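You operate a simulated robot arm through the tools that you are given. There is no shell and no other tool.

You are at the controls of a simulated robot arm. One attempt, no reset.

## Task
Shut the cold room and set it to cool for the apples named on the clipboard outside.
Fine: the chart gives their temperature; door shut, then latched; light off, dial set, cooling on; watch the display come down to it.

It is judged by the outcome, as a careful person would: the job done as asked, and still so three seconds after it is handed in. It fails if anything else is knocked over, pushed out of place, dropped, spilled or broken.

## Robot
A 6-joint arm with a two-finger gripper, fixed in place. Base frame: the origin is at the foot of the arm, x ahead of it, y to its left, z up. Lengths are in m, angles in rad, forces in N, time in s.
Its first joint turns from -2.897 to 2.897 rad. Payload 2.45 kg.
The TCP is the grasp point between the finger pads, 0.02 m short of the fingertips. In the tool frame z runs along the fingers and y along their closing line. The gripper opens to 0.14 m. The gripper's body begins 0.168 m behind the TCP.
Orientation is that of the tool frame in the base frame, as a unit quaternion [x, y, z, w]. With the fingers straight down and closing along the base's y, the tool's x points along the base's -x, its y along +y and its z along -z.

## Interface
- The arm moves only by the tool servo_tool. Its argument "commands" is a list of rows, each a list of 7 numbers: the shift along the tool's x, y, z in mm, then the turn, a rotation vector about the tool's x, y, z in rad, then the opening in per cent of the stroke, from 0 (shut) to 100 (fully open). In form: [[dx, dy, dz, wx, wy, wz, hand], ...]. A call has 1 to 20 rows; each row shifts and turns the commanded pose from where the row before left it, along the tool's axes as they then stand. Each row takes 0.2 s and may step no farther than 0.05 m and 0.15 rad from the row before; otherwise, or with a gripper value out of range, the whole call is refused. A pose out of reach is approached as far as the arm can. The call stops where the force on the tool passes 60 N (or 10 N more than at its start, if that is more) or the arm is blocked; 0.2 s more then pass. Each finger travels about 0.045 m/s and halts on what it meets, pressing with about 26 N; the grip force reading is that of the motor and also rises with nothing between the fingers. The clock runs only during rows and for 0.2 s after the last one: add rows that do not move to give the fingers time. It gives the time, the measured TCP pose, the force on the tool (base axes), the opening and the grip force at its end, in the units of the frame above (readings bear some noise), with the torque about the TCP (base axes, N m) and any sound that the robot's microphone picked up.
- Cameras (640 x 400 px; columns grow to the right, rows downward): "scene" is fixed at [0.0493, -0.5004, 1.8185]; the picture's right is [0.79, -0.61, 0.00], its down [-0.21, -0.27, -0.94] and it looks along [0.58, 0.74, -0.34] (base axes); focal length 317 px, centre (320, 200). "wrist" rides on the gripper at [0.078, 0.011, -0.209] in the tool frame; the picture's right is [-0.14, 0.99, 0.00], its down [-0.92, -0.13, -0.37] and it looks along [-0.37, -0.05, 0.93] (tool axes); focal length 280 px, centre (320, 200). There is no depth. A picture from a camera that has moved, and an enlarged one, comes with that camera's place and axes in the base frame and with its lens.
- camera(camera): a new picture of that camera. The clock stands still meanwhile.
- close_up(camera, box): a new picture of the part [left, top, right, bottom] of that camera's present view, enlarged. The clock stands still meanwhile.
- sign_off(): hands the job in; it is judged then, once.

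Places have to be worked out from the pictures, the camera data and where the tool is seen. Open the gripper and draw the arm clear of the work before you hand the job in, unless the task says otherwise.

The tools are called after "Request:" as a command line: name --pt "numbers of a row" for each row, then --argument value for the rest, lists and objects as JSON in quotes. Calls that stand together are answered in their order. servo_tool: Moves the arm, as the interface text tells. Its arguments: {"type":"object","properties":{"commands":{"type":"array","items":{"type":"array","items":{"type":"number"}}}},"required":["commands"]} The other tools are called the same way: camera (camera) takes a picture; close_up (camera, box) takes an enlarged picture of a part of a camera's view; sign_off () hands the job in.

At the start:

```text
clock: 0.0
tool_pos: [0.5019, 0.2634, 1.4714]
tool_rot: [0.0, 1.0, 0.0, 0.0]
force: [-0.1, 1.2, 0.4]
moment: [0.0, 0.0, 0.0]
grip_width: 0.1401
grip_force: 0.0
```

scene: 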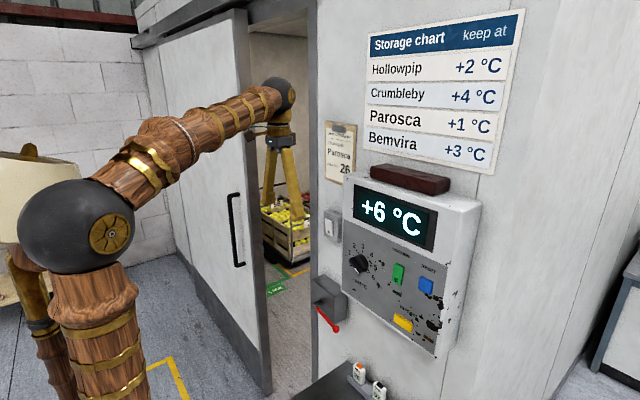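
wrist: 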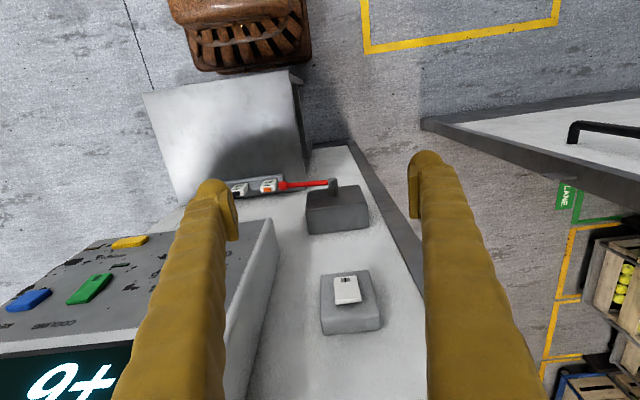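

I'll start by looking closely at the clipboard, the chart, the panel, and the door hardware before moving anything.

Request:
close_up --camera "scene" --box '[310, 110, 370, 200]'

Request:
close_up --camera "scene" --box '[330, 170, 490, 360]'

Request:
close_up --camera "scene" --box '[280, 200, 400, 400]'

Request:
close_up --camera "scene" --box '[130, 0, 330, 400]'

```text
4.44 times, centred on (340, 155) of scene
camera zoom: at [0.0493, -0.5004, 1.8185], right [0.79, -0.61, 0.0], down [-0.21, -0.27, -0.94], along [0.58, 0.74, -0.34], focal length 1408 px, centre (231, 400)
```

zoom: 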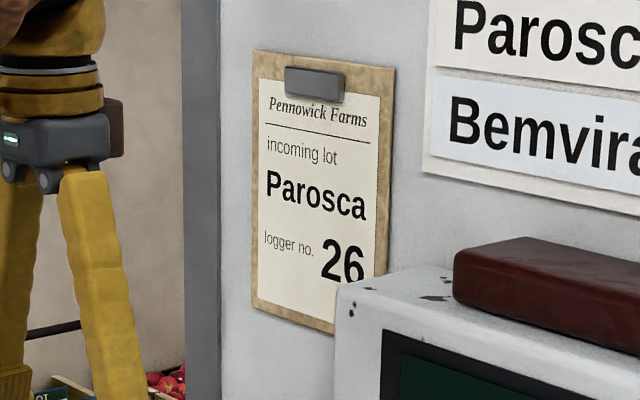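

```text
2.11 times, centred on (410, 265) of scene
camera zoom: at [0.0493, -0.5004, 1.8185], right [0.79, -0.61, 0.0], down [-0.21, -0.27, -0.94], along [0.58, 0.74, -0.34], focal length 667 px, centre (130, 63)
```

zoom: 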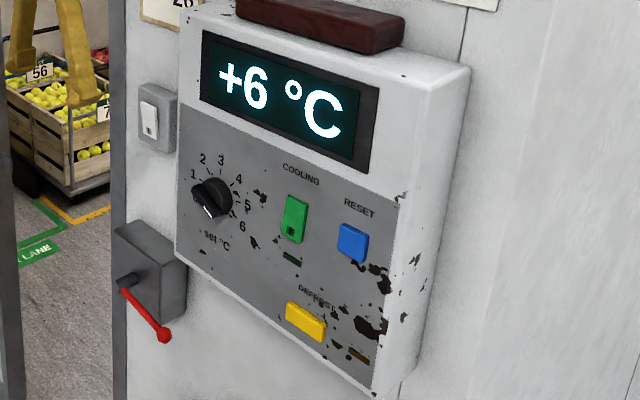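

```text
2.00 times, centred on (340, 300) of scene
camera zoom: at [0.0493, -0.5004, 1.8185], right [0.79, -0.61, 0.0], down [-0.21, -0.27, -0.94], along [0.58, 0.74, -0.34], focal length 633 px, centre (280, 0)
```

zoom: 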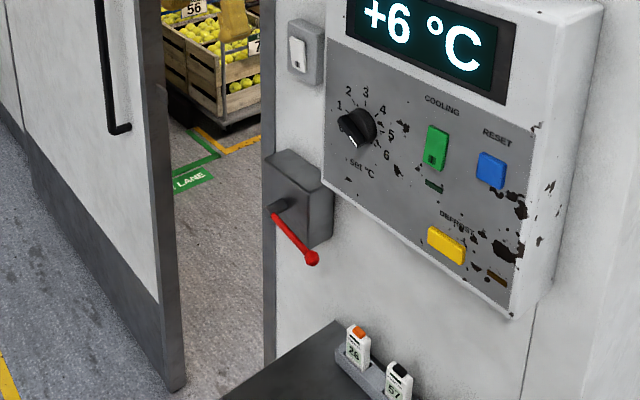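

```text
1.00 times, centred on (230, 200) of scene (not enlarged: the box is as wide or as high as the picture)
camera zoom: at [0.0493, -0.5004, 1.8185], right [0.79, -0.61, 0.0], down [-0.21, -0.27, -0.94], along [0.58, 0.74, -0.34], focal length 317 px, centre (410, 200)
```

zoom: 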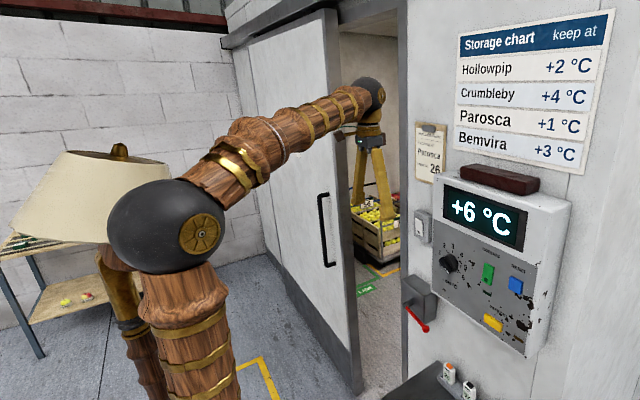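

The clipboard names Parosca, which the chart puts at +1 °C. The display shows +6, and by triangulation the panel face is at about x≈0.64, the light switch near (0.70, 0.28, 1.35), the latch lever near (0.62, 0.14, 1.05), and the door handle near (0.66, 1.03, 0.85–1.27). I'll tilt the tool up gradually to get a better look from the wrist.

Request:
servo_tool --pt "0 0 0 0 -0.15 0 100" --pt "0 0 0 0 -0.15 0 100" --pt "0 0 0 0 -0.15 0 100" --pt "0 0 0 0 -0.15 0 100"

Request:
camera --camera "wrist"

Request:
camera --camera "scene"

```text
clock: 1.0
tool_pos: [0.5015, 0.2634, 1.4707]
tool_rot: [0.0, 0.955, 0.0, 0.296]
force: [0.0, -0.3, 0.0]
moment: [0.01, -0.01, 0.0]
grip_width: 0.1401
grip_force: 0.0
```

```text
taken
camera wrist: at [0.3192, 0.2735, 1.6001], right [0.11, 0.99, 0.08], down [0.55, -0.13, 0.82], along [0.83, -0.05, -0.56], focal length 280 px, centre (320, 200)
```

wrist: 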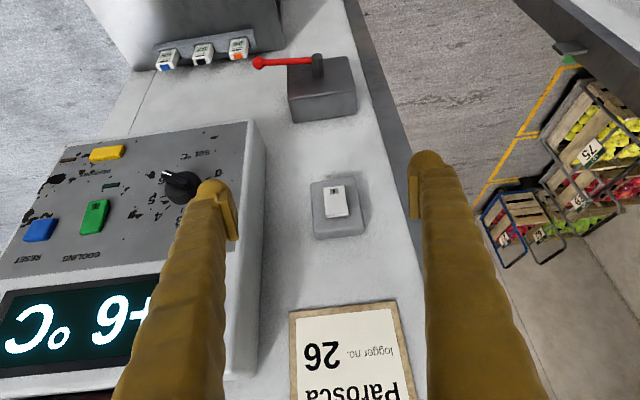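

```text
taken
```

scene: 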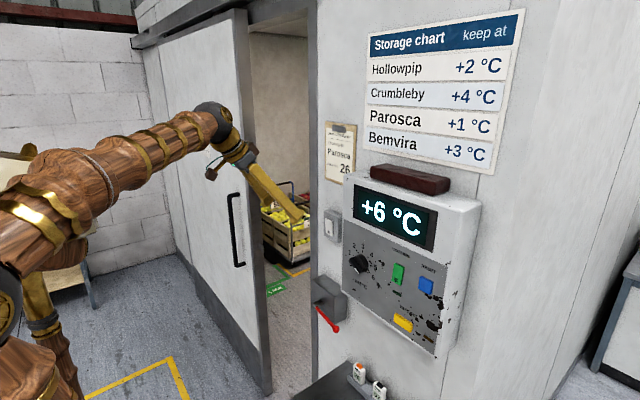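

Now I'll zoom in on the latch, dial, switch and buttons from this viewpoint.

Request:
close_up --camera "wrist" --box '[230, 30, 390, 130]'

Request:
close_up --camera "wrist" --box '[0, 120, 240, 270]'

Request:
close_up --camera "wrist" --box '[290, 160, 390, 250]'

Request:
close_up --camera "scene" --box '[340, 230, 450, 350]'

Request:
close_up --camera "scene" --box '[300, 200, 360, 340]'

```text
4.00 times, centred on (310, 80) of wrist
camera zoom: at [0.3192, 0.2735, 1.6001], right [0.11, 0.99, 0.08], down [0.55, -0.13, 0.82], along [0.83, -0.05, -0.56], focal length 1122 px, centre (360, 680)
```

zoom: 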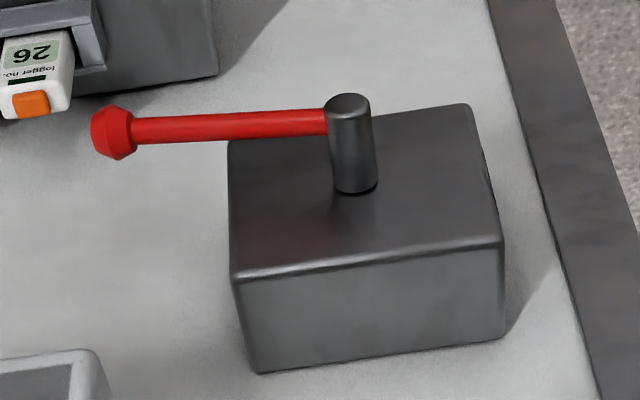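

```text
2.67 times, centred on (120, 195) of wrist
camera zoom: at [0.3192, 0.2735, 1.6001], right [0.11, 0.99, 0.08], down [0.55, -0.13, 0.82], along [0.83, -0.05, -0.56], focal length 748 px, centre (853, 213)
```

zoom: 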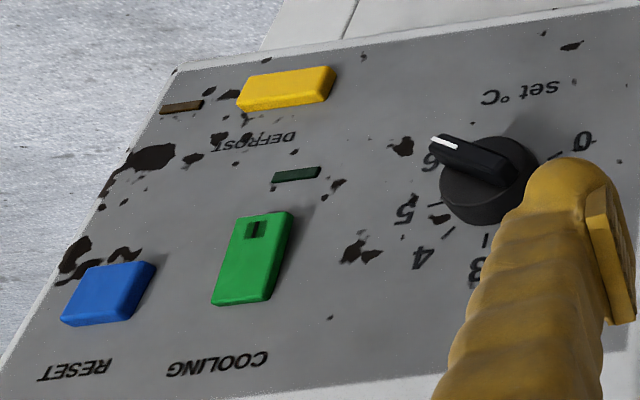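

```text
4.44 times, centred on (340, 205) of wrist
camera zoom: at [0.3192, 0.2735, 1.6001], right [0.11, 0.99, 0.08], down [0.55, -0.13, 0.82], along [0.83, -0.05, -0.56], focal length 1246 px, centre (231, 178)
```

zoom: 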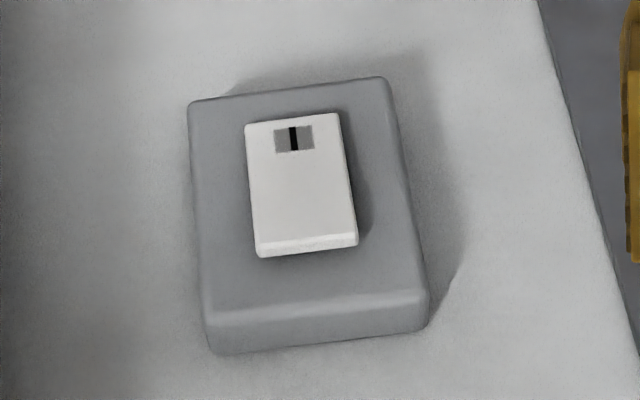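

```text
3.33 times, centred on (395, 290) of scene
camera zoom: at [0.0493, -0.5004, 1.8185], right [0.79, -0.61, 0.0], down [-0.21, -0.27, -0.94], along [0.58, 0.74, -0.34], focal length 1056 px, centre (70, -100)
```

zoom: 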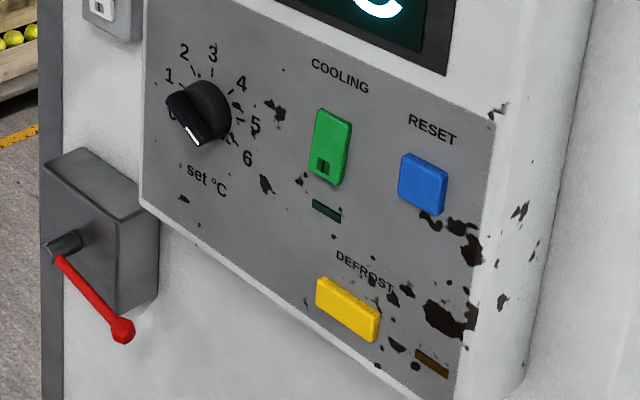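

```text
2.86 times, centred on (330, 270) of scene
camera zoom: at [0.0493, -0.5004, 1.8185], right [0.79, -0.61, 0.0], down [-0.21, -0.27, -0.94], along [0.58, 0.74, -0.34], focal length 905 px, centre (291, 0)
```

zoom: 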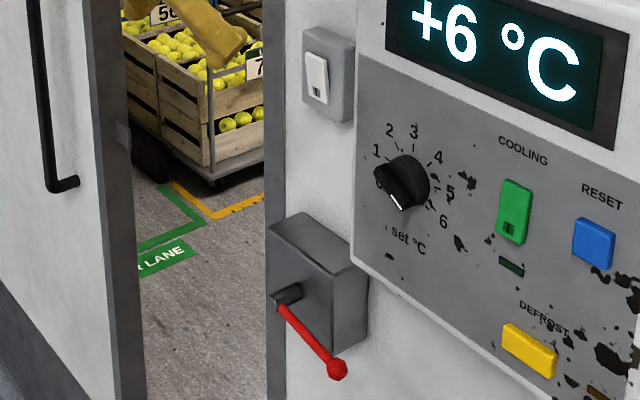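

The dial pointer sits at 6, the cooling lamp is dark, and the light and cooling controls both look like rockers. Next I'll yaw the tool to the left to look at the door and its handle.

Request:
servo_tool --pt "0 0 0 -0.0847 0 -0.1238 100" --pt "0 0 0 -0.0847 0 -0.1238 100" --pt "0 0 0 -0.0847 0 -0.1238 100" --pt "0 0 0 -0.0847 0 -0.1238 100" --pt "0 0 0 -0.0847 0 -0.1238 100"

Request:
camera --camera "wrist"

Request:
camera --camera "scene"

```text
clock: 2.2
tool_pos: [0.5012, 0.2622, 1.4705]
tool_rot: [-0.35, 0.889, 0.109, 0.275]
force: [-0.7, -0.5, -1.0]
moment: [0.01, 0.01, -0.01]
grip_width: 0.14
grip_force: 0.1
```

```text
taken
camera wrist: at [0.3606, 0.1461, 1.6003], right [-0.59, 0.8, 0.08], down [0.49, 0.28, 0.82], along [0.64, 0.53, -0.56], focal length 280 px, centre (320, 200)
```

wrist: 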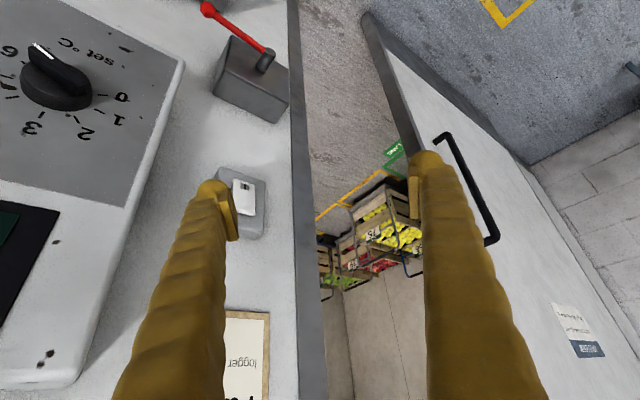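

```text
taken
```

scene: 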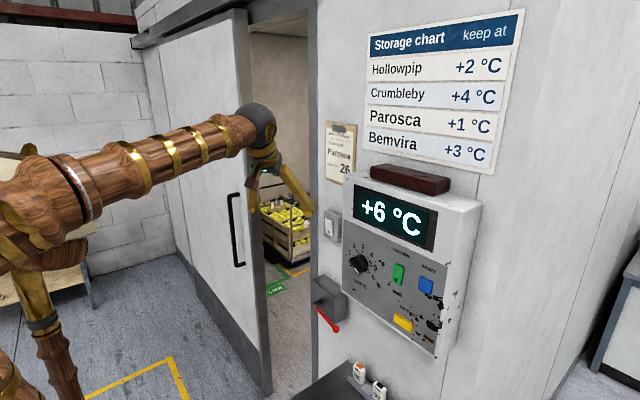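

The door, its handle and a notice on the door are now visible. I'll zoom in on the notice, the handle and the latch.

Request:
close_up --camera "wrist" --box '[540, 290, 620, 370]'

Request:
close_up --camera "wrist" --box '[350, 0, 540, 260]'

Request:
close_up --camera "wrist" --box '[180, 0, 340, 140]'

Request:
close_up --camera "scene" --box '[120, 0, 330, 140]'

```text
5.00 times, centred on (580, 330) of wrist
camera zoom: at [0.3606, 0.1461, 1.6003], right [-0.59, 0.8, 0.08], down [0.49, 0.28, 0.82], along [0.64, 0.53, -0.56], focal length 1402 px, centre (-980, -450)
```

zoom: 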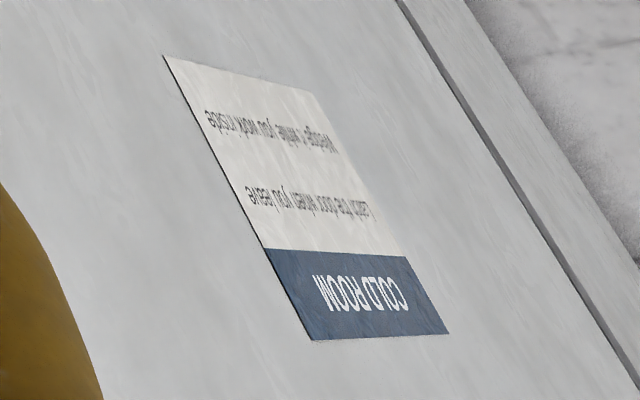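

```text
1.54 times, centred on (445, 130) of wrist
camera zoom: at [0.3606, 0.1461, 1.6003], right [-0.59, 0.8, 0.08], down [0.49, 0.28, 0.82], along [0.64, 0.53, -0.56], focal length 431 px, centre (128, 308)
```

zoom: 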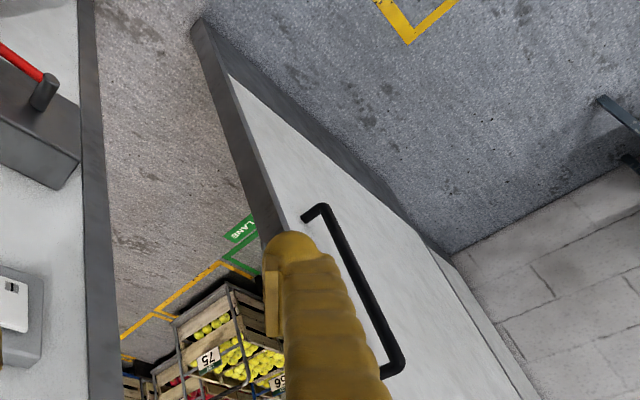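

```text
2.86 times, centred on (260, 70) of wrist
camera zoom: at [0.3606, 0.1461, 1.6003], right [-0.59, 0.8, 0.08], down [0.49, 0.28, 0.82], along [0.64, 0.53, -0.56], focal length 801 px, centre (491, 571)
```

zoom: 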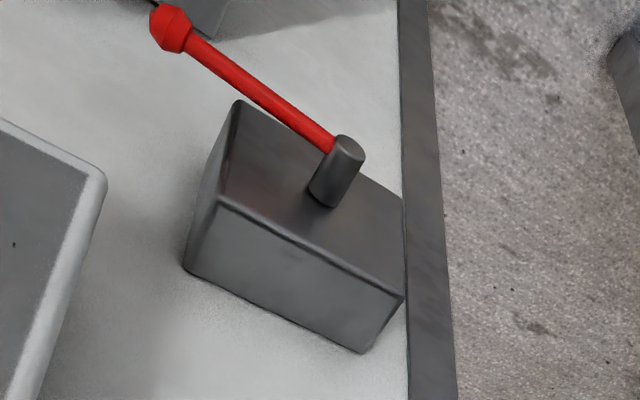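

```text
2.86 times, centred on (225, 70) of scene
camera zoom: at [0.0493, -0.5004, 1.8185], right [0.79, -0.61, 0.0], down [-0.21, -0.27, -0.94], along [0.58, 0.74, -0.34], focal length 905 px, centre (591, 571)
```

zoom: 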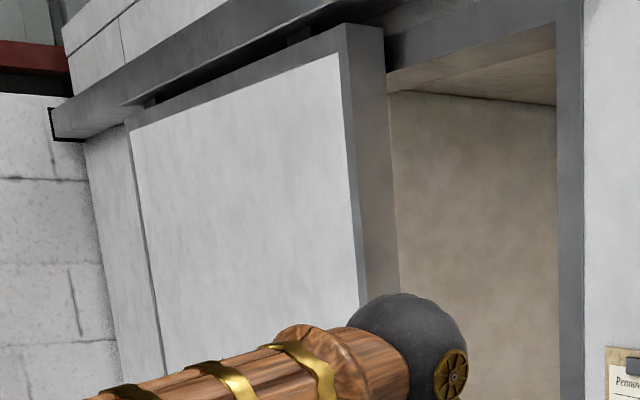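

The notice says to latch the door when leaving and to wedge it only while working inside. The rays to the handle are nearly parallel, so I'll move the tool toward the door in free space and tilt it closer to horizontal for a better fix.

Request:
servo_tool --pt "1.8 26.4 26 0 0 0 100" --pt "1.8 26.4 26 0 0 0 100" --pt "1.8 26.4 26 0 0 0 100" --pt "1.8 26.4 26 0 0 0 100" --pt "1.8 26.4 26 0 0 0 100" --pt "1.8 26.4 26 0 0 0 100" --pt "1.8 26.4 26 0 0 0 100" --pt "1.8 26.4 26 0 0 0 100" --pt "1.8 26.4 26 0 0 0 100" --pt "1.8 26.4 26 0 0 0 100" --pt "1.8 26.4 26 0 0 0 100" --pt "1.8 26.4 26 0 0 0 100" --pt "0 0 0 0 -0.15 0 100" --pt "0 0 0 0 -0.15 0 100" --pt "0 0 0 0 -0.15 0 100"

Request:
camera --camera "wrist"

Request:
camera --camera "scene"

```text
clock: 5.4
tool_pos: [0.4002, 0.5941, 1.1902]
tool_rot: [-0.283, 0.828, 0.19, 0.445]
force: [0.6, 1.8, 2.7]
moment: [-0.43, 0.32, -0.03]
grip_width: 0.1403
grip_force: 0.0
```

```text
taken
camera wrist: at [0.2279, 0.461, 1.2368], right [-0.57, 0.8, 0.18], down [0.26, -0.03, 0.97], along [0.78, 0.6, -0.19], focal length 280 px, centre (320, 200)
```

wrist: 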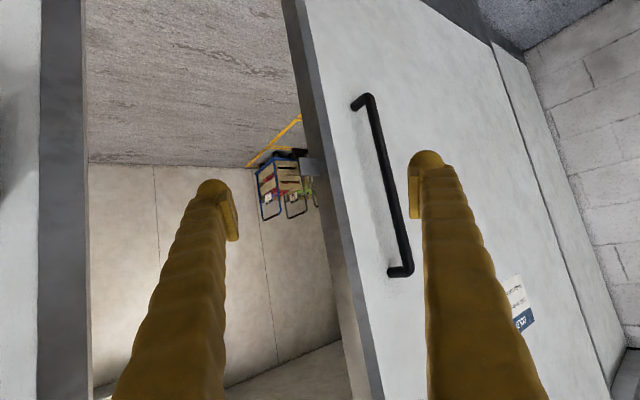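

```text
taken
```

scene: 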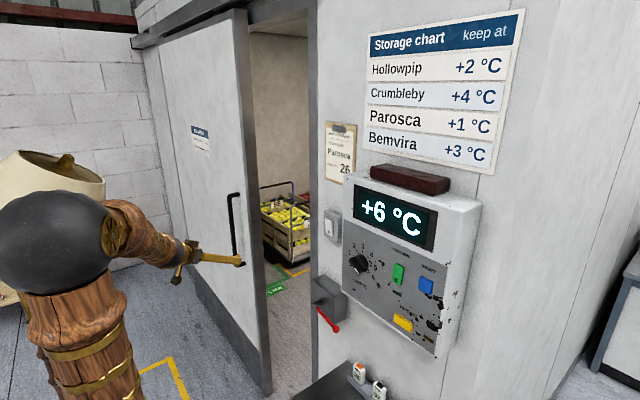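

The measured orientation is about 0.06 rad off the commanded pose and there is a small moment, so I'll hold for one row to see whether it is just lag.

Request:
servo_tool --pt "0 0 0 0 0 0 100" --pt "0 0 0 0 0 0 100"

Request:
camera --camera "wrist"

```text
clock: 6.0
tool_pos: [0.3998, 0.603, 1.2009]
tool_rot: [-0.317, 0.805, 0.183, 0.466]
force: [-0.2, -0.2, -0.1]
moment: [-0.01, 0.02, 0.01]
grip_width: 0.14
grip_force: 0.0
```

```text
taken
camera wrist: at [0.2329, 0.4607, 1.2386], right [-0.63, 0.77, 0.12], down [0.19, 0.0, 0.98], along [0.76, 0.64, -0.15], focal length 280 px, centre (320, 200)
```

wrist: 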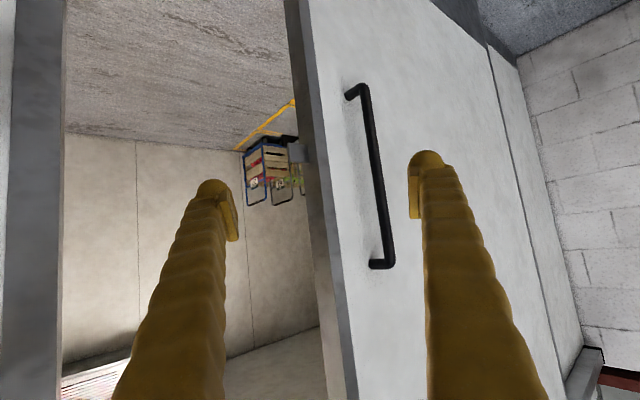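

It was only lag; the pose has settled. From three views the handle bar is at about x≈0.592, y≈0.921, z 0.92–1.30, the door face at x≈0.643, and its leading edge at y≈0.833. I'll bring the tool horizontal at a smaller yaw and place it in front of the handle with the fingers partly closed.

Request:
servo_tool --pt "0 0 0 0 -0.13 0 43" --pt "0 0 0 0 -0.13 0 43" --pt "0 0 0 0 -0.13 0 43" --pt "0 0 0 0 -0.1308 0 43" --pt "0 0 0 0.15 0 0 43" --pt "0 0 0 0.15 0 0 43" --pt "0 0 0 0.15 0 0 43" --pt "10 29.9 15.1 0 0 0 43" --pt "10 29.9 15.1 0 0 0 43" --pt "10 29.9 15.1 0 0 0 43" --pt "10 29.9 15.1 0 0 0 43" --pt "10 29.9 15.1 0 0 0 43" --pt "10 29.9 15.1 0 0 0 43" --pt "10 29.9 15.1 0 0 0 43" --pt "10 29.9 15.1 0 0 0 43" --pt "10 29.9 15.1 0 0 0 43" --pt "0 0 0 0 0 0 43" --pt "0 0 0 0 0 0 43"

Request:
camera --camera "wrist"

Request:
camera --camera "scene"

```text
clock: 7.7
tool_pos: [0.4121, 0.5494, 1.3069]
tool_rot: [-0.038, 0.679, 0.152, 0.717]
force: [0.6, -0.6, 0.3]
moment: [0.01, -0.05, -0.04]
grip_width: 0.0601
grip_force: 0.1
stopped in row 8: the arm was blocked; the commanded pose is now the measured one
```

```text
taken
camera wrist: at [0.2117, 0.5186, 1.2172], right [-0.27, 0.92, 0.28], down [-0.35, -0.37, 0.86], along [0.9, 0.14, 0.42], focal length 280 px, centre (320, 200)
```

wrist: 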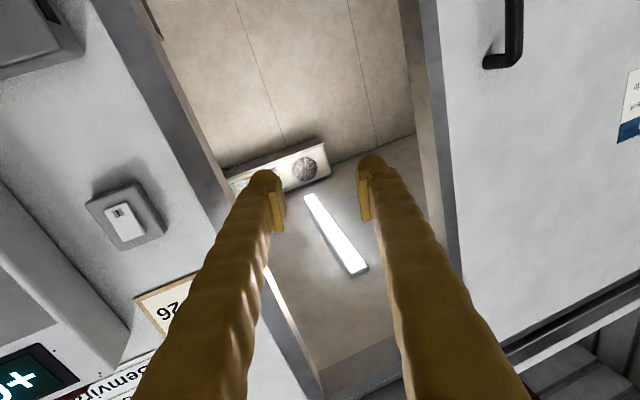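

```text
taken
```

scene: 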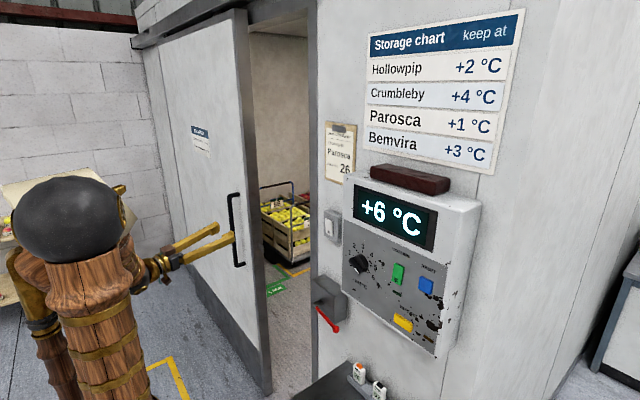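

The arm reported a block with almost no force, so it was most likely a fast wrist reconfiguration near alignment rather than contact. I'll hold to confirm the pose is stable.

Request:
servo_tool --pt "0 0 0 0 0 0 43" --pt "0 0 0 0 0 0 43"

```text
clock: 8.3
tool_pos: [0.4117, 0.5508, 1.3064]
tool_rot: [-0.04, 0.679, 0.153, 0.717]
force: [0.3, 0.2, -0.8]
moment: [-0.01, 0.0, 0.0]
grip_width: 0.0601
grip_force: 0.0
```

The pose is stable with no contact. I'll level the tool, then translate in small steps to a standoff in front of the handle.

Request:
servo_tool --pt "0 0 0 -0.015 0.04 -0.0775 43" --pt "0 0 0 -0.015 0.04 -0.0775 43" --pt "14 22.9 10.6 0 0 0 43" --pt "14 22.9 10.6 0 0 0 43" --pt "14 22.9 10.6 0 0 0 43" --pt "14 22.9 10.6 0 0 0 43" --pt "14 22.9 10.6 0 0 0 43" --pt "14 22.9 10.6 0 0 0 43" --pt "14 22.9 10.6 0 0 0 43" --pt "0 0 0 0 0 0 43" --pt "0 0 0 0 0 0 43"

Request:
camera --camera "wrist"

Request:
camera --camera "scene"

```text
clock: 9.8
tool_pos: [0.4155, 0.5994, 1.3573]
tool_rot: [-0.055, 0.679, 0.158, 0.714]
force: [-0.9, -0.4, -0.6]
moment: [0.01, -0.06, -0.11]
grip_width: 0.0601
grip_force: 0.1
stopped in row 7: the arm was blocked; the commanded pose is now the measured one
```

```text
taken
camera wrist: at [0.2153, 0.5596, 1.2671], right [-0.3, 0.91, 0.27], down [-0.34, -0.37, 0.87], along [0.89, 0.17, 0.42], focal length 280 px, centre (320, 200)
```

wrist: 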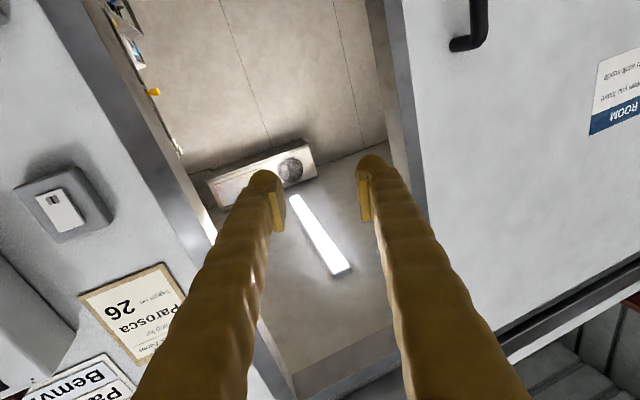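

```text
taken
```

scene: 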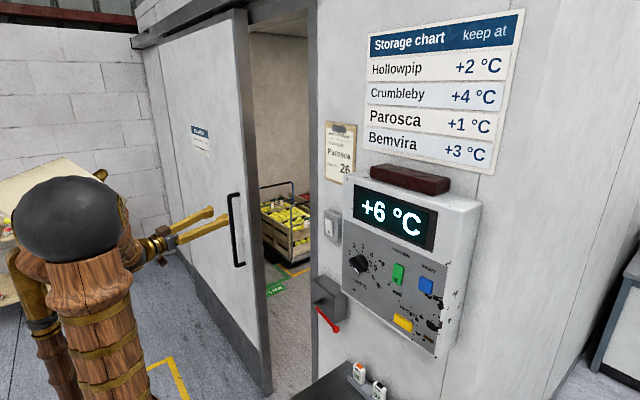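

Both stops came without contact force and the tool drifted upward, which points to a wrist-joint limit in this sideways configuration rather than an obstacle. I'll unwind it by pitching the tool back down, then re-approach with the tool in line with the arm.

Request:
servo_tool --pt "0 0 0 0 0.1 0 43" --pt "0 0 0 0 0.1 0 43" --pt "0 0 0 0 0.1 0 43" --pt "0 0 0 0 0.1 0 43" --pt "0 0 0 0 0.1 0 43" --pt "0 0 0 0 0.1 0 43" --pt "0 0 0 0 0.1 0 43" --pt "0 0 0 0 0.1 0 43" --pt "0 0 0 0 0.1 0 43" --pt "0 0 0 0 0.1 0 43" --pt "0 0 0 0 0 0 43" --pt "0 0 0 0 0 0 43"

Request:
camera --camera "scene"

```text
clock: 12.4
tool_pos: [0.4161, 0.6018, 1.3517]
tool_rot: [-0.125, 0.94, 0.109, 0.299]
force: [-0.1, 0.0, 0.2]
moment: [0.0, 0.0, -0.03]
grip_width: 0.0602
grip_force: 0.1
```

```text
taken
```

scene: 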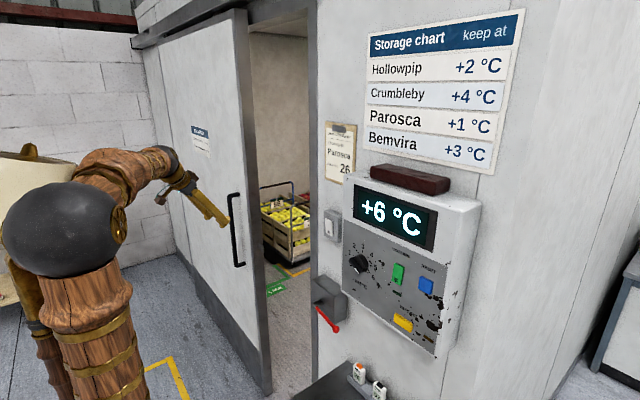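

The unwinding worked. Next I'll turn the tool into the arm's own vertical plane (azimuth ≈55°, 45° below horizontal, no roll) so the wrist can pass through straight cleanly.

Request:
servo_tool --pt "0 0 0 -0.0555 -0.0168 -0.0966 43" --pt "0 0 0 -0.0555 -0.0168 -0.0966 43" --pt "0 0 0 -0.0555 -0.0168 -0.0966 43" --pt "0 0 0 -0.0555 -0.0168 -0.0966 43" --pt "0 0 0 -0.0555 -0.0168 -0.0966 43" --pt "0 0 0 -0.0555 -0.0168 -0.0966 43" --pt "0 0 0 0 0 0 43" --pt "0 0 0 0 0 0 43"

```text
clock: 14.2
tool_pos: [0.4157, 0.601, 1.3497]
tool_rot: [-0.43, 0.818, 0.177, 0.34]
force: [0.9, 0.4, -0.6]
moment: [-0.05, 0.0, -0.02]
grip_width: 0.0602
grip_force: 0.0
```

The tool is in the arm plane with no roll. I'll pitch it up slowly to horizontal.

Request:
servo_tool --pt "0 0 0 0 -0.08 0 43" --pt "0 0 0 0 -0.08 0 43" --pt "0 0 0 0 -0.08 0 43" --pt "0 0 0 0 -0.08 0 43" --pt "0 0 0 0 -0.08 0 43" --pt "0 0 0 0 -0.08 0 43" --pt "0 0 0 0 -0.08 0 43" --pt "0 0 0 0 -0.08 0 43" --pt "0 0 0 0 -0.08 0 43" --pt "0 0 0 0 -0.066 0 43" --pt "0 0 0 0 0 0 43" --pt "0 0 0 0 0 0 43"

Request:
camera --camera "wrist"

Request:
camera --camera "scene"

```text
clock: 16.8
tool_pos: [0.4161, 0.6017, 1.3508]
tool_rot: [-0.328, 0.625, 0.328, 0.628]
force: [0.4, 0.3, 0.4]
moment: [0.0, 0.02, -0.04]
grip_width: 0.0603
grip_force: 0.0
out of reach, approached as far as the arm can: row 6
```

```text
taken
camera wrist: at [0.2882, 0.4358, 1.2746], right [-0.81, 0.56, 0.14], down [-0.11, -0.38, 0.92], along [0.57, 0.74, 0.37], focal length 280 px, centre (320, 200)
```

wrist: 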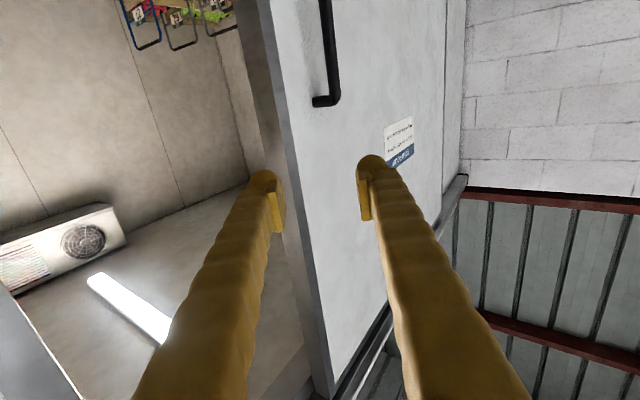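

```text
taken
```

scene: 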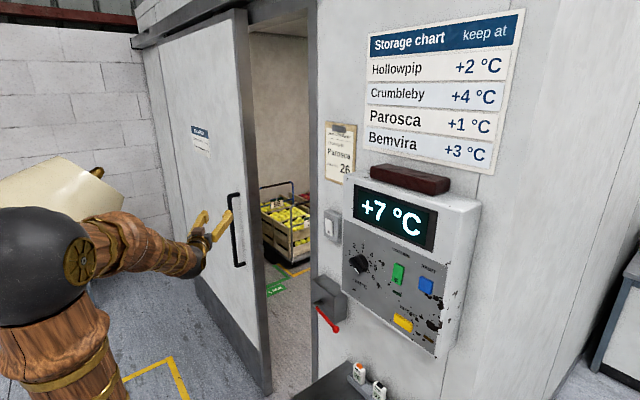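

The wrist passed through and the tool is now level at azimuth 55°. The display has drifted up to +7 with the room open. Next I'll move to a standoff in front of the handle at z≈1.11, then yaw to about 0.4 rad.

Request:
servo_tool --pt "20 8.06 19.55 0 0 0 43" --pt "20 8.06 19.55 0 0 0 43" --pt "20 8.06 19.55 0 0 0 43" --pt "20 8.06 19.55 0 0 0 43" --pt "20 8.06 19.55 0 0 0 43" --pt "20 8.06 19.55 0 0 0 43" --pt "20 8.06 19.55 0 0 0 43" --pt "20 8.06 19.55 0 0 0 43" --pt "20 8.06 19.55 0 0 0 43" --pt "20 8.06 19.55 0 0 0 43" --pt "20 8.06 19.55 0 0 0 43" --pt "20 8.06 19.55 0 0 0 43" --pt "0 0 0 0 0 0 43"

Request:
camera --camera "wrist"

```text
clock: 19.6
tool_pos: [0.4695, 0.8507, 1.111]
tool_rot: [-0.328, 0.626, 0.328, 0.627]
force: [0.6, -0.1, 0.1]
moment: [-0.02, 0.0, 0.01]
grip_width: 0.0601
grip_force: 0.1
```

```text
taken
camera wrist: at [0.3426, 0.6845, 1.0341], right [-0.81, 0.56, 0.14], down [-0.11, -0.38, 0.92], along [0.57, 0.74, 0.37], focal length 280 px, centre (320, 200)
```

wrist: 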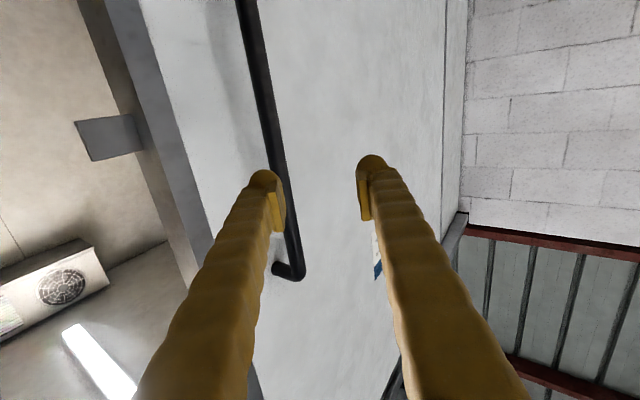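

Tracking is accurate in this configuration. I'll yaw to 0.4 rad so the fingers straddle the bar with clearance from the door.

Request:
servo_tool --pt "0 0 0 0.1132 0 0 43" --pt "0 0 0 0.1132 0 0 43" --pt "0 0 0 0.1132 0 0 43" --pt "0 0 0 0.1132 0 0 43" --pt "0 0 0 0.1132 0 0 43" --pt "0 0 0 0 0 0 43" --pt "0 0 0 0 0 0 43"

Request:
camera --camera "wrist"

Request:
camera --camera "scene"

```text
clock: 21.2
tool_pos: [0.4696, 0.8499, 1.1116]
tool_rot: [-0.139, 0.692, 0.139, 0.694]
force: [-0.8, 0.1, 0.6]
moment: [0.02, 0.0, -0.02]
grip_width: 0.0601
grip_force: 0.1
```

```text
taken
camera wrist: at [0.2735, 0.7791, 1.0346], right [-0.38, 0.91, 0.14], down [-0.29, -0.26, 0.92], along [0.88, 0.31, 0.37], focal length 280 px, centre (320, 200)
```

wrist: 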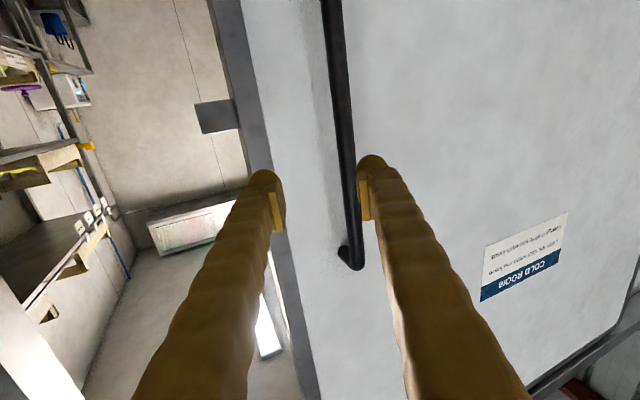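

```text
taken
```

scene: 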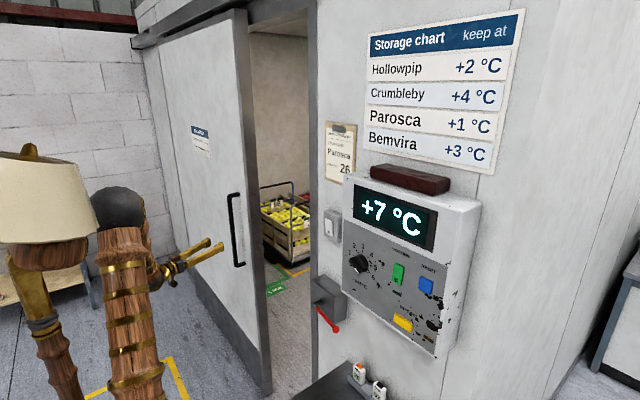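

From this view the bar sits about 28 mm to the left and 145 mm ahead of the TCP. I'll shift laterally and advance most of the way, then check.

Request:
servo_tool --pt "0 28 0 0 0 0 43" --pt "0 0 28 0 0 0 43" --pt "0 0 28 0 0 0 43" --pt "0 0 28 0 0 0 43" --pt "0 0 0 0 0 0 43" --pt "0 0 0 0 0 0 43"

Request:
camera --camera "wrist"

Request:
close_up --camera "scene" --box '[180, 180, 290, 300]'

```text
clock: 22.6
tool_pos: [0.5377, 0.9084, 1.1113]
tool_rot: [-0.14, 0.692, 0.14, 0.694]
force: [0.0, 0.4, -0.6]
moment: [0.0, -0.04, 0.0]
grip_width: 0.0603
grip_force: 0.0
```

```text
taken
camera wrist: at [0.3407, 0.8372, 1.0343], right [-0.39, 0.91, 0.14], down [-0.29, -0.26, 0.92], along [0.88, 0.31, 0.37], focal length 280 px, centre (320, 200)
```

wrist: 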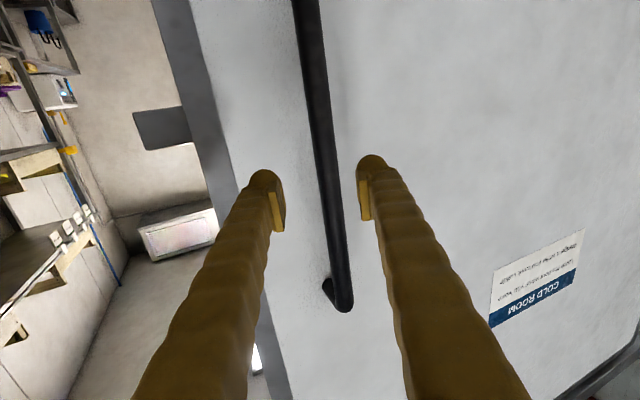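

```text
3.33 times, centred on (235, 240) of scene
camera zoom: at [0.0493, -0.5004, 1.8185], right [0.79, -0.61, 0.0], down [-0.21, -0.27, -0.94], along [0.58, 0.74, -0.34], focal length 1056 px, centre (603, 67)
```

zoom: 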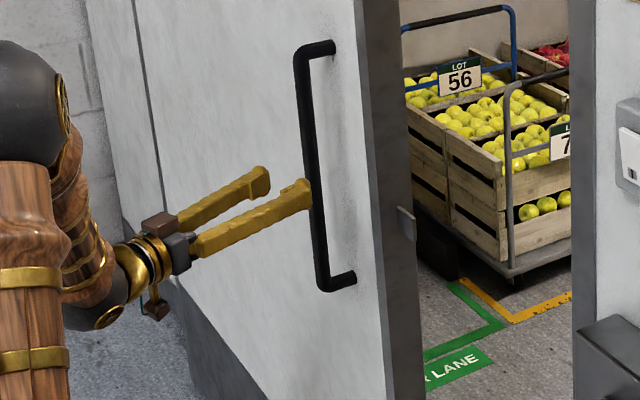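

The bar is centred between the fingers. I'll advance about 54 mm and close on it.

Request:
servo_tool --pt "0 0 27 0 0 0 43" --pt "0 0 27 0 0 0 43" --pt "0 0 0 0 0 0 43" --pt "0 0 0 0 0 0 0" --pt "0 0 0 0 0 0 0" --pt "0 0 0 0 0 0 0" --pt "0 0 0 0 0 0 0"

Request:
camera --camera "wrist"

Request:
close_up --camera "scene" --box '[180, 180, 290, 300]'

```text
clock: 24.4
tool_pos: [0.5802, 0.9317, 1.1123]
tool_rot: [-0.142, 0.692, 0.141, 0.694]
force: [-38.6, -11.4, 0.1]
moment: [-0.17, 0.43, 0.11]
grip_width: 0.006
grip_force: 33.8
stopped in row 7: the force on the tool passed its limit at 63 N (the readings are from after the stop); the commanded pose is now the measured one
```

```text
taken
camera wrist: at [0.3852, 0.8587, 1.0352], right [-0.39, 0.91, 0.14], down [-0.29, -0.26, 0.92], along [0.87, 0.32, 0.37], focal length 280 px, centre (320, 200)
```

wrist: 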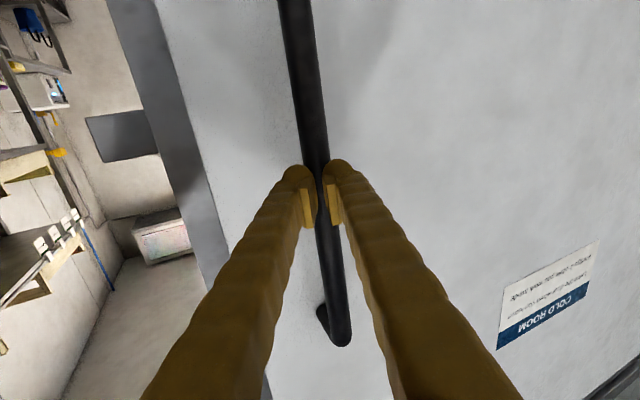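

```text
3.33 times, centred on (235, 240) of scene
camera zoom: at [0.0493, -0.5004, 1.8185], right [0.79, -0.61, 0.0], down [-0.21, -0.27, -0.94], along [0.58, 0.74, -0.34], focal length 1056 px, centre (603, 67)
```

zoom: 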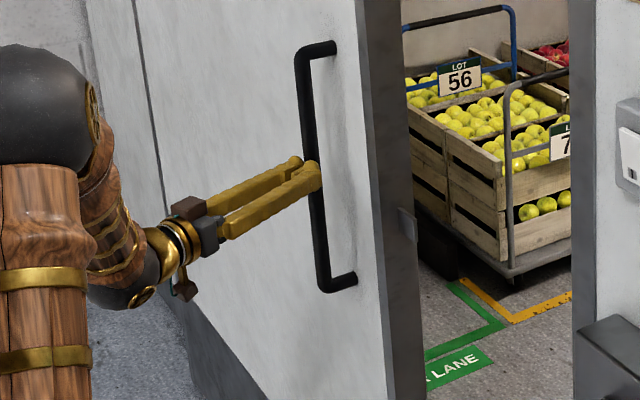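

The fingers pinched only the front of the bar with their tips (6 mm gap, 38 N push-back), so the bar centre is about 30 mm ahead of the TCP. I'll open, advance 22 mm and grip again.

Request:
servo_tool --pt "0 0 0 0 0 0 43" --pt "0 0 0 0 0 0 43" --pt "0 0 0 0 0 0 43" --pt "0 0 11 0 0 0 43" --pt "0 0 11 0 0 0 43" --pt "0 0 0 0 0 0 43"

Request:
camera --camera "wrist"

```text
clock: 25.8
tool_pos: [0.6049, 0.9389, 1.1121]
tool_rot: [-0.141, 0.693, 0.14, 0.693]
force: [0.0, 0.3, -1.2]
moment: [0.01, -0.01, 0.02]
grip_width: 0.0602
grip_force: 0.2
```

```text
taken
camera wrist: at [0.4081, 0.8671, 1.0348], right [-0.39, 0.91, 0.14], down [-0.29, -0.26, 0.92], along [0.87, 0.32, 0.37], focal length 280 px, centre (320, 200)
```

wrist: 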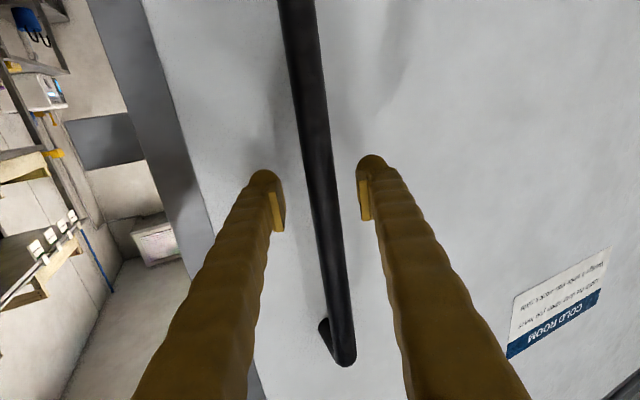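

No contact on the way in, and the bar is between the pads. Closing the gripper.

Request:
servo_tool --pt "0 0 0 0 0 0 0" --pt "0 0 0 0 0 0 0" --pt "0 0 0 0 0 0 0" --pt "0 0 0 0 0 0 0"

Request:
camera --camera "wrist"

```text
clock: 26.8
tool_pos: [0.6036, 0.9395, 1.1127]
tool_rot: [-0.142, 0.692, 0.141, 0.693]
force: [-9.3, 8.4, 0.3]
moment: [0.64, 0.31, 0.02]
grip_width: 0.0207
grip_force: 37.6
```

```text
taken
camera wrist: at [0.4073, 0.8675, 1.0349], right [-0.39, 0.91, 0.14], down [-0.29, -0.26, 0.92], along [0.87, 0.32, 0.37], focal length 280 px, centre (320, 200)
```

wrist: 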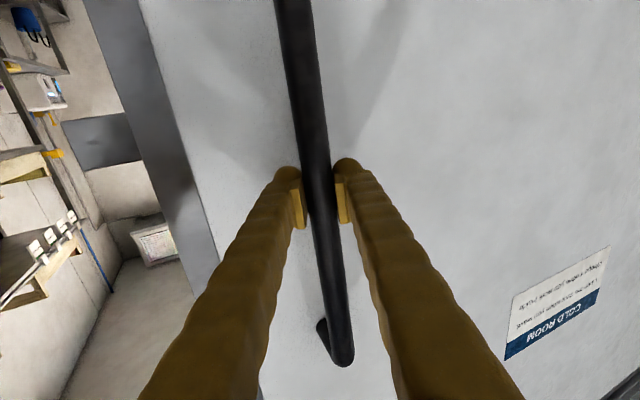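

Firmly gripped (20.7 mm). I'll start sliding the door toward −y in small steps and watch the force.

Request:
servo_tool --pt "0 -7.4 -3.1 0 0 0 0" --pt "0 -9.2 -3.9 0 0 0 0" --pt "0 -9.2 -3.9 0 0 0 0" --pt "0 -9.2 -3.9 0 0 0 0" --pt "0 -9.2 -3.9 0 0 0 0"

Request:
camera --camera "scene"

```text
clock: 28.0
tool_pos: [0.6037, 0.891, 1.1128]
tool_rot: [-0.141, 0.692, 0.14, 0.694]
force: [-20.4, -11.9, -2.3]
moment: [0.41, 0.11, 0.01]
grip_width: 0.0202
grip_force: 45.4
```

```text
taken
```

scene: 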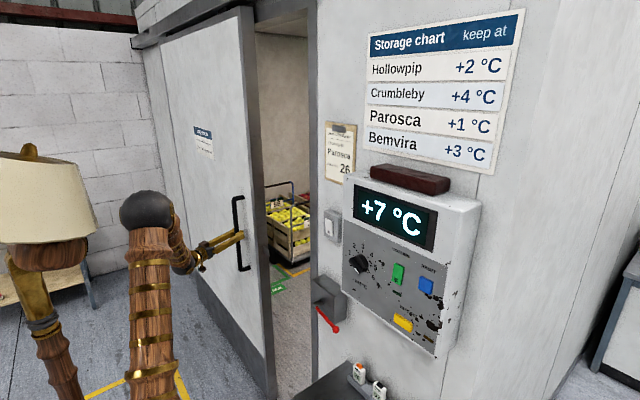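

The door is sliding with modest force. I'll relieve the slight forward pressure and continue in −y.

Request:
servo_tool --pt "0 -8 -6.7 0 0 0 0" --pt "0 -11.9 -5.1 0 0 0 0" --pt "0 -11.9 -5.1 0 0 0 0" --pt "0 -11.9 -5.1 0 0 0 0" --pt "0 -11.9 -5.1 0 0 0 0" --pt "0 -11.9 -5.1 0 0 0 0" --pt "0 -11.9 -5.1 0 0 0 0" --pt "0 -11.9 -5.1 0 0 0 0" --pt "0 -11.9 -5.1 0 0 0 0" --pt "0 -11.9 -5.1 0 0 0 0"

Request:
camera --camera "scene"

```text
clock: 28.7
tool_pos: [0.6032, 0.8648, 1.1128]
tool_rot: [-0.14, 0.693, 0.139, 0.693]
force: [5.0, -5.5, -3.8]
moment: [-0.29, 0.9, -0.29]
grip_width: 0.0199
grip_force: 44.7
stopped in row 3: the force on the tool passed its limit at 63 N (the readings are from after the stop); the commanded pose is now the measured one
```

```text
taken
```

scene: 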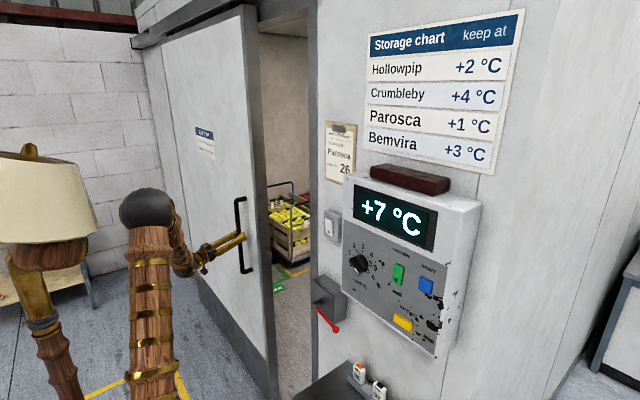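

The door is heavy, so accelerating too quickly tripped the limit. I'll go slower with a gradual ramp.

Request:
servo_tool --pt "0 -2.8 -1.2 0 0 0 0" --pt "0 -4.6 -2.0 0 0 0 0" --pt "0 -6.4 -2.7 0 0 0 0" --pt "0 -7.4 -3.1 0 0 0 0" --pt "0 -7.4 -3.1 0 0 0 0" --pt "0 -7.4 -3.1 0 0 0 0" --pt "0 -7.4 -3.1 0 0 0 0" --pt "0 -7.4 -3.1 0 0 0 0" --pt "0 -7.4 -3.1 0 0 0 0" --pt "0 -7.4 -3.1 0 0 0 0"

```text
clock: 30.9
tool_pos: [0.6049, 0.7928, 1.1139]
tool_rot: [-0.139, 0.693, 0.139, 0.694]
force: [24.0, -12.9, -14.5]
moment: [-0.02, 0.49, -0.2]
grip_width: 0.0202
grip_force: 44.7
```

Steady motion works at this speed. I'll continue with a small +x correction to relieve the side load.

Request:
servo_tool --pt "0 -4.2 -0.2 0 0 0 0" --pt "0 -6.8 -1.9 0 0 0 0" --pt "0 -7.4 -3.1 0 0 0 0" --pt "0 -7.4 -3.1 0 0 0 0" --pt "0 -7.4 -3.1 0 0 0 0" --pt "0 -7.4 -3.1 0 0 0 0" --pt "0 -7.4 -3.1 0 0 0 0" --pt "0 -7.4 -3.1 0 0 0 0" --pt "0 -7.4 -3.1 0 0 0 0" --pt "0 -7.4 -3.1 0 0 0 0" --pt "0 -7.4 -3.1 0 0 0 0" --pt "0 -7.4 -3.1 0 0 0 0"

Request:
camera --camera "scene"

Request:
camera --camera "wrist"

```text
clock: 33.5
tool_pos: [0.606, 0.7008, 1.1131]
tool_rot: [-0.14, 0.693, 0.14, 0.693]
force: [-39.1, -7.6, -4.2]
moment: [-0.02, -0.04, 0.03]
grip_width: 0.0196
grip_force: 44.1
```

```text
taken
```

scene: 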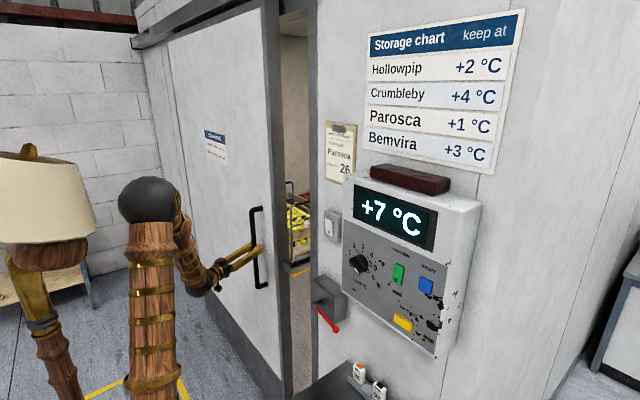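

```text
taken
camera wrist: at [0.4097, 0.6305, 1.0356], right [-0.38, 0.91, 0.14], down [-0.29, -0.26, 0.92], along [0.88, 0.31, 0.37], focal length 280 px, centre (320, 200)
```

wrist: 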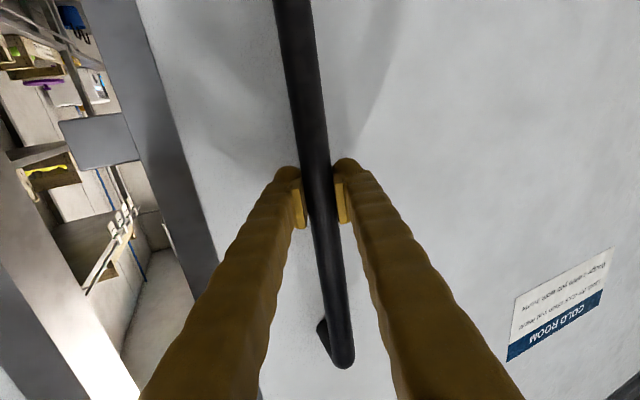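

The door is over half closed. I'll back off the +x bias and keep going slowly.

Request:
servo_tool --pt "0 -3.0 -4.0 0 0 0 0" --pt "0 -6.3 -4.0 0 0 0 0" --pt "0 -7.4 -3.1 0 0 0 0" --pt "0 -7.4 -3.1 0 0 0 0" --pt "0 -7.4 -3.1 0 0 0 0" --pt "0 -7.4 -3.1 0 0 0 0" --pt "0 -7.4 -3.1 0 0 0 0" --pt "0 -7.4 -3.1 0 0 0 0" --pt "0 -7.4 -3.1 0 0 0 0" --pt "0 -7.4 -3.1 0 0 0 0"

Request:
camera --camera "scene"

Request:
camera --camera "wrist"

```text
clock: 34.5
tool_pos: [0.6044, 0.6736, 1.1144]
tool_rot: [-0.139, 0.693, 0.14, 0.693]
force: [1.9, -13.2, -2.0]
moment: [-0.49, 0.15, -0.25]
grip_width: 0.0199
grip_force: 44.7
stopped in row 5: the force on the tool passed its limit at 62 N (the readings are from after the stop); the commanded pose is now the measured one
```

```text
taken
```

scene: 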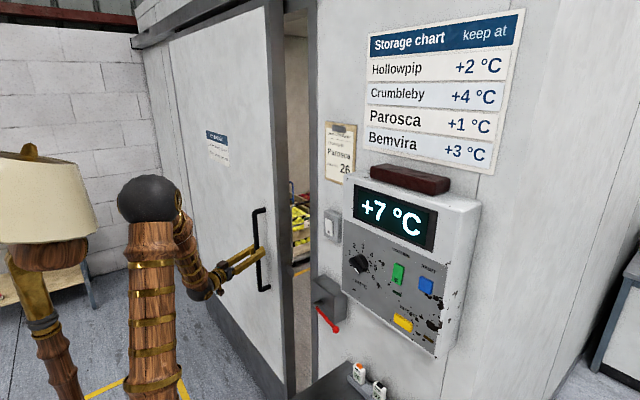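

```text
taken
camera wrist: at [0.4076, 0.603, 1.0358], right [-0.38, 0.91, 0.14], down [-0.29, -0.26, 0.92], along [0.88, 0.31, 0.37], focal length 280 px, centre (320, 200)
```

wrist: 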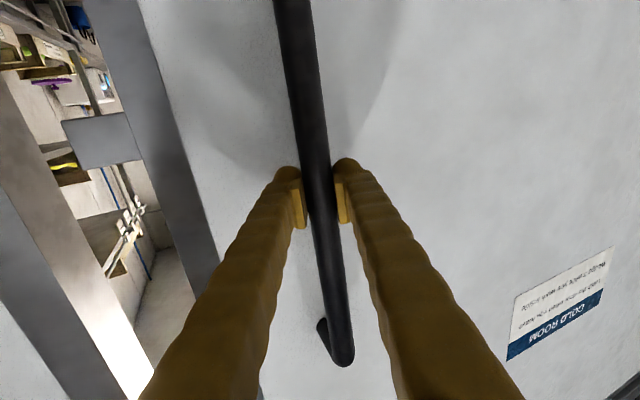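

The force peak was transient and nothing is in the way. I'll resume with smaller steps.

Request:
servo_tool --pt "0 -1.9 -0.8 0 0 0 0" --pt "0 -3.7 -1.6 0 0 0 0" --pt "0 -5.1 -2.1 0 0 0 0" --pt "0 -5.5 -2.3 0 0 0 0" --pt "0 -5.5 -2.3 0 0 0 0" --pt "0 -5.5 -2.3 0 0 0 0" --pt "0 -5.5 -2.3 0 0 0 0" --pt "0 -5.5 -2.3 0 0 0 0" --pt "0 -5.5 -2.3 0 0 0 0" --pt "0 -5.5 -2.3 0 0 0 0" --pt "0 -5.5 -2.3 0 0 0 0" --pt "0 -5.5 -2.3 0 0 0 0"

```text
clock: 37.1
tool_pos: [0.6034, 0.6083, 1.1137]
tool_rot: [-0.138, 0.693, 0.139, 0.694]
force: [16.9, -4.1, -4.8]
moment: [-0.17, 0.15, -0.04]
grip_width: 0.02
grip_force: 45.0
```

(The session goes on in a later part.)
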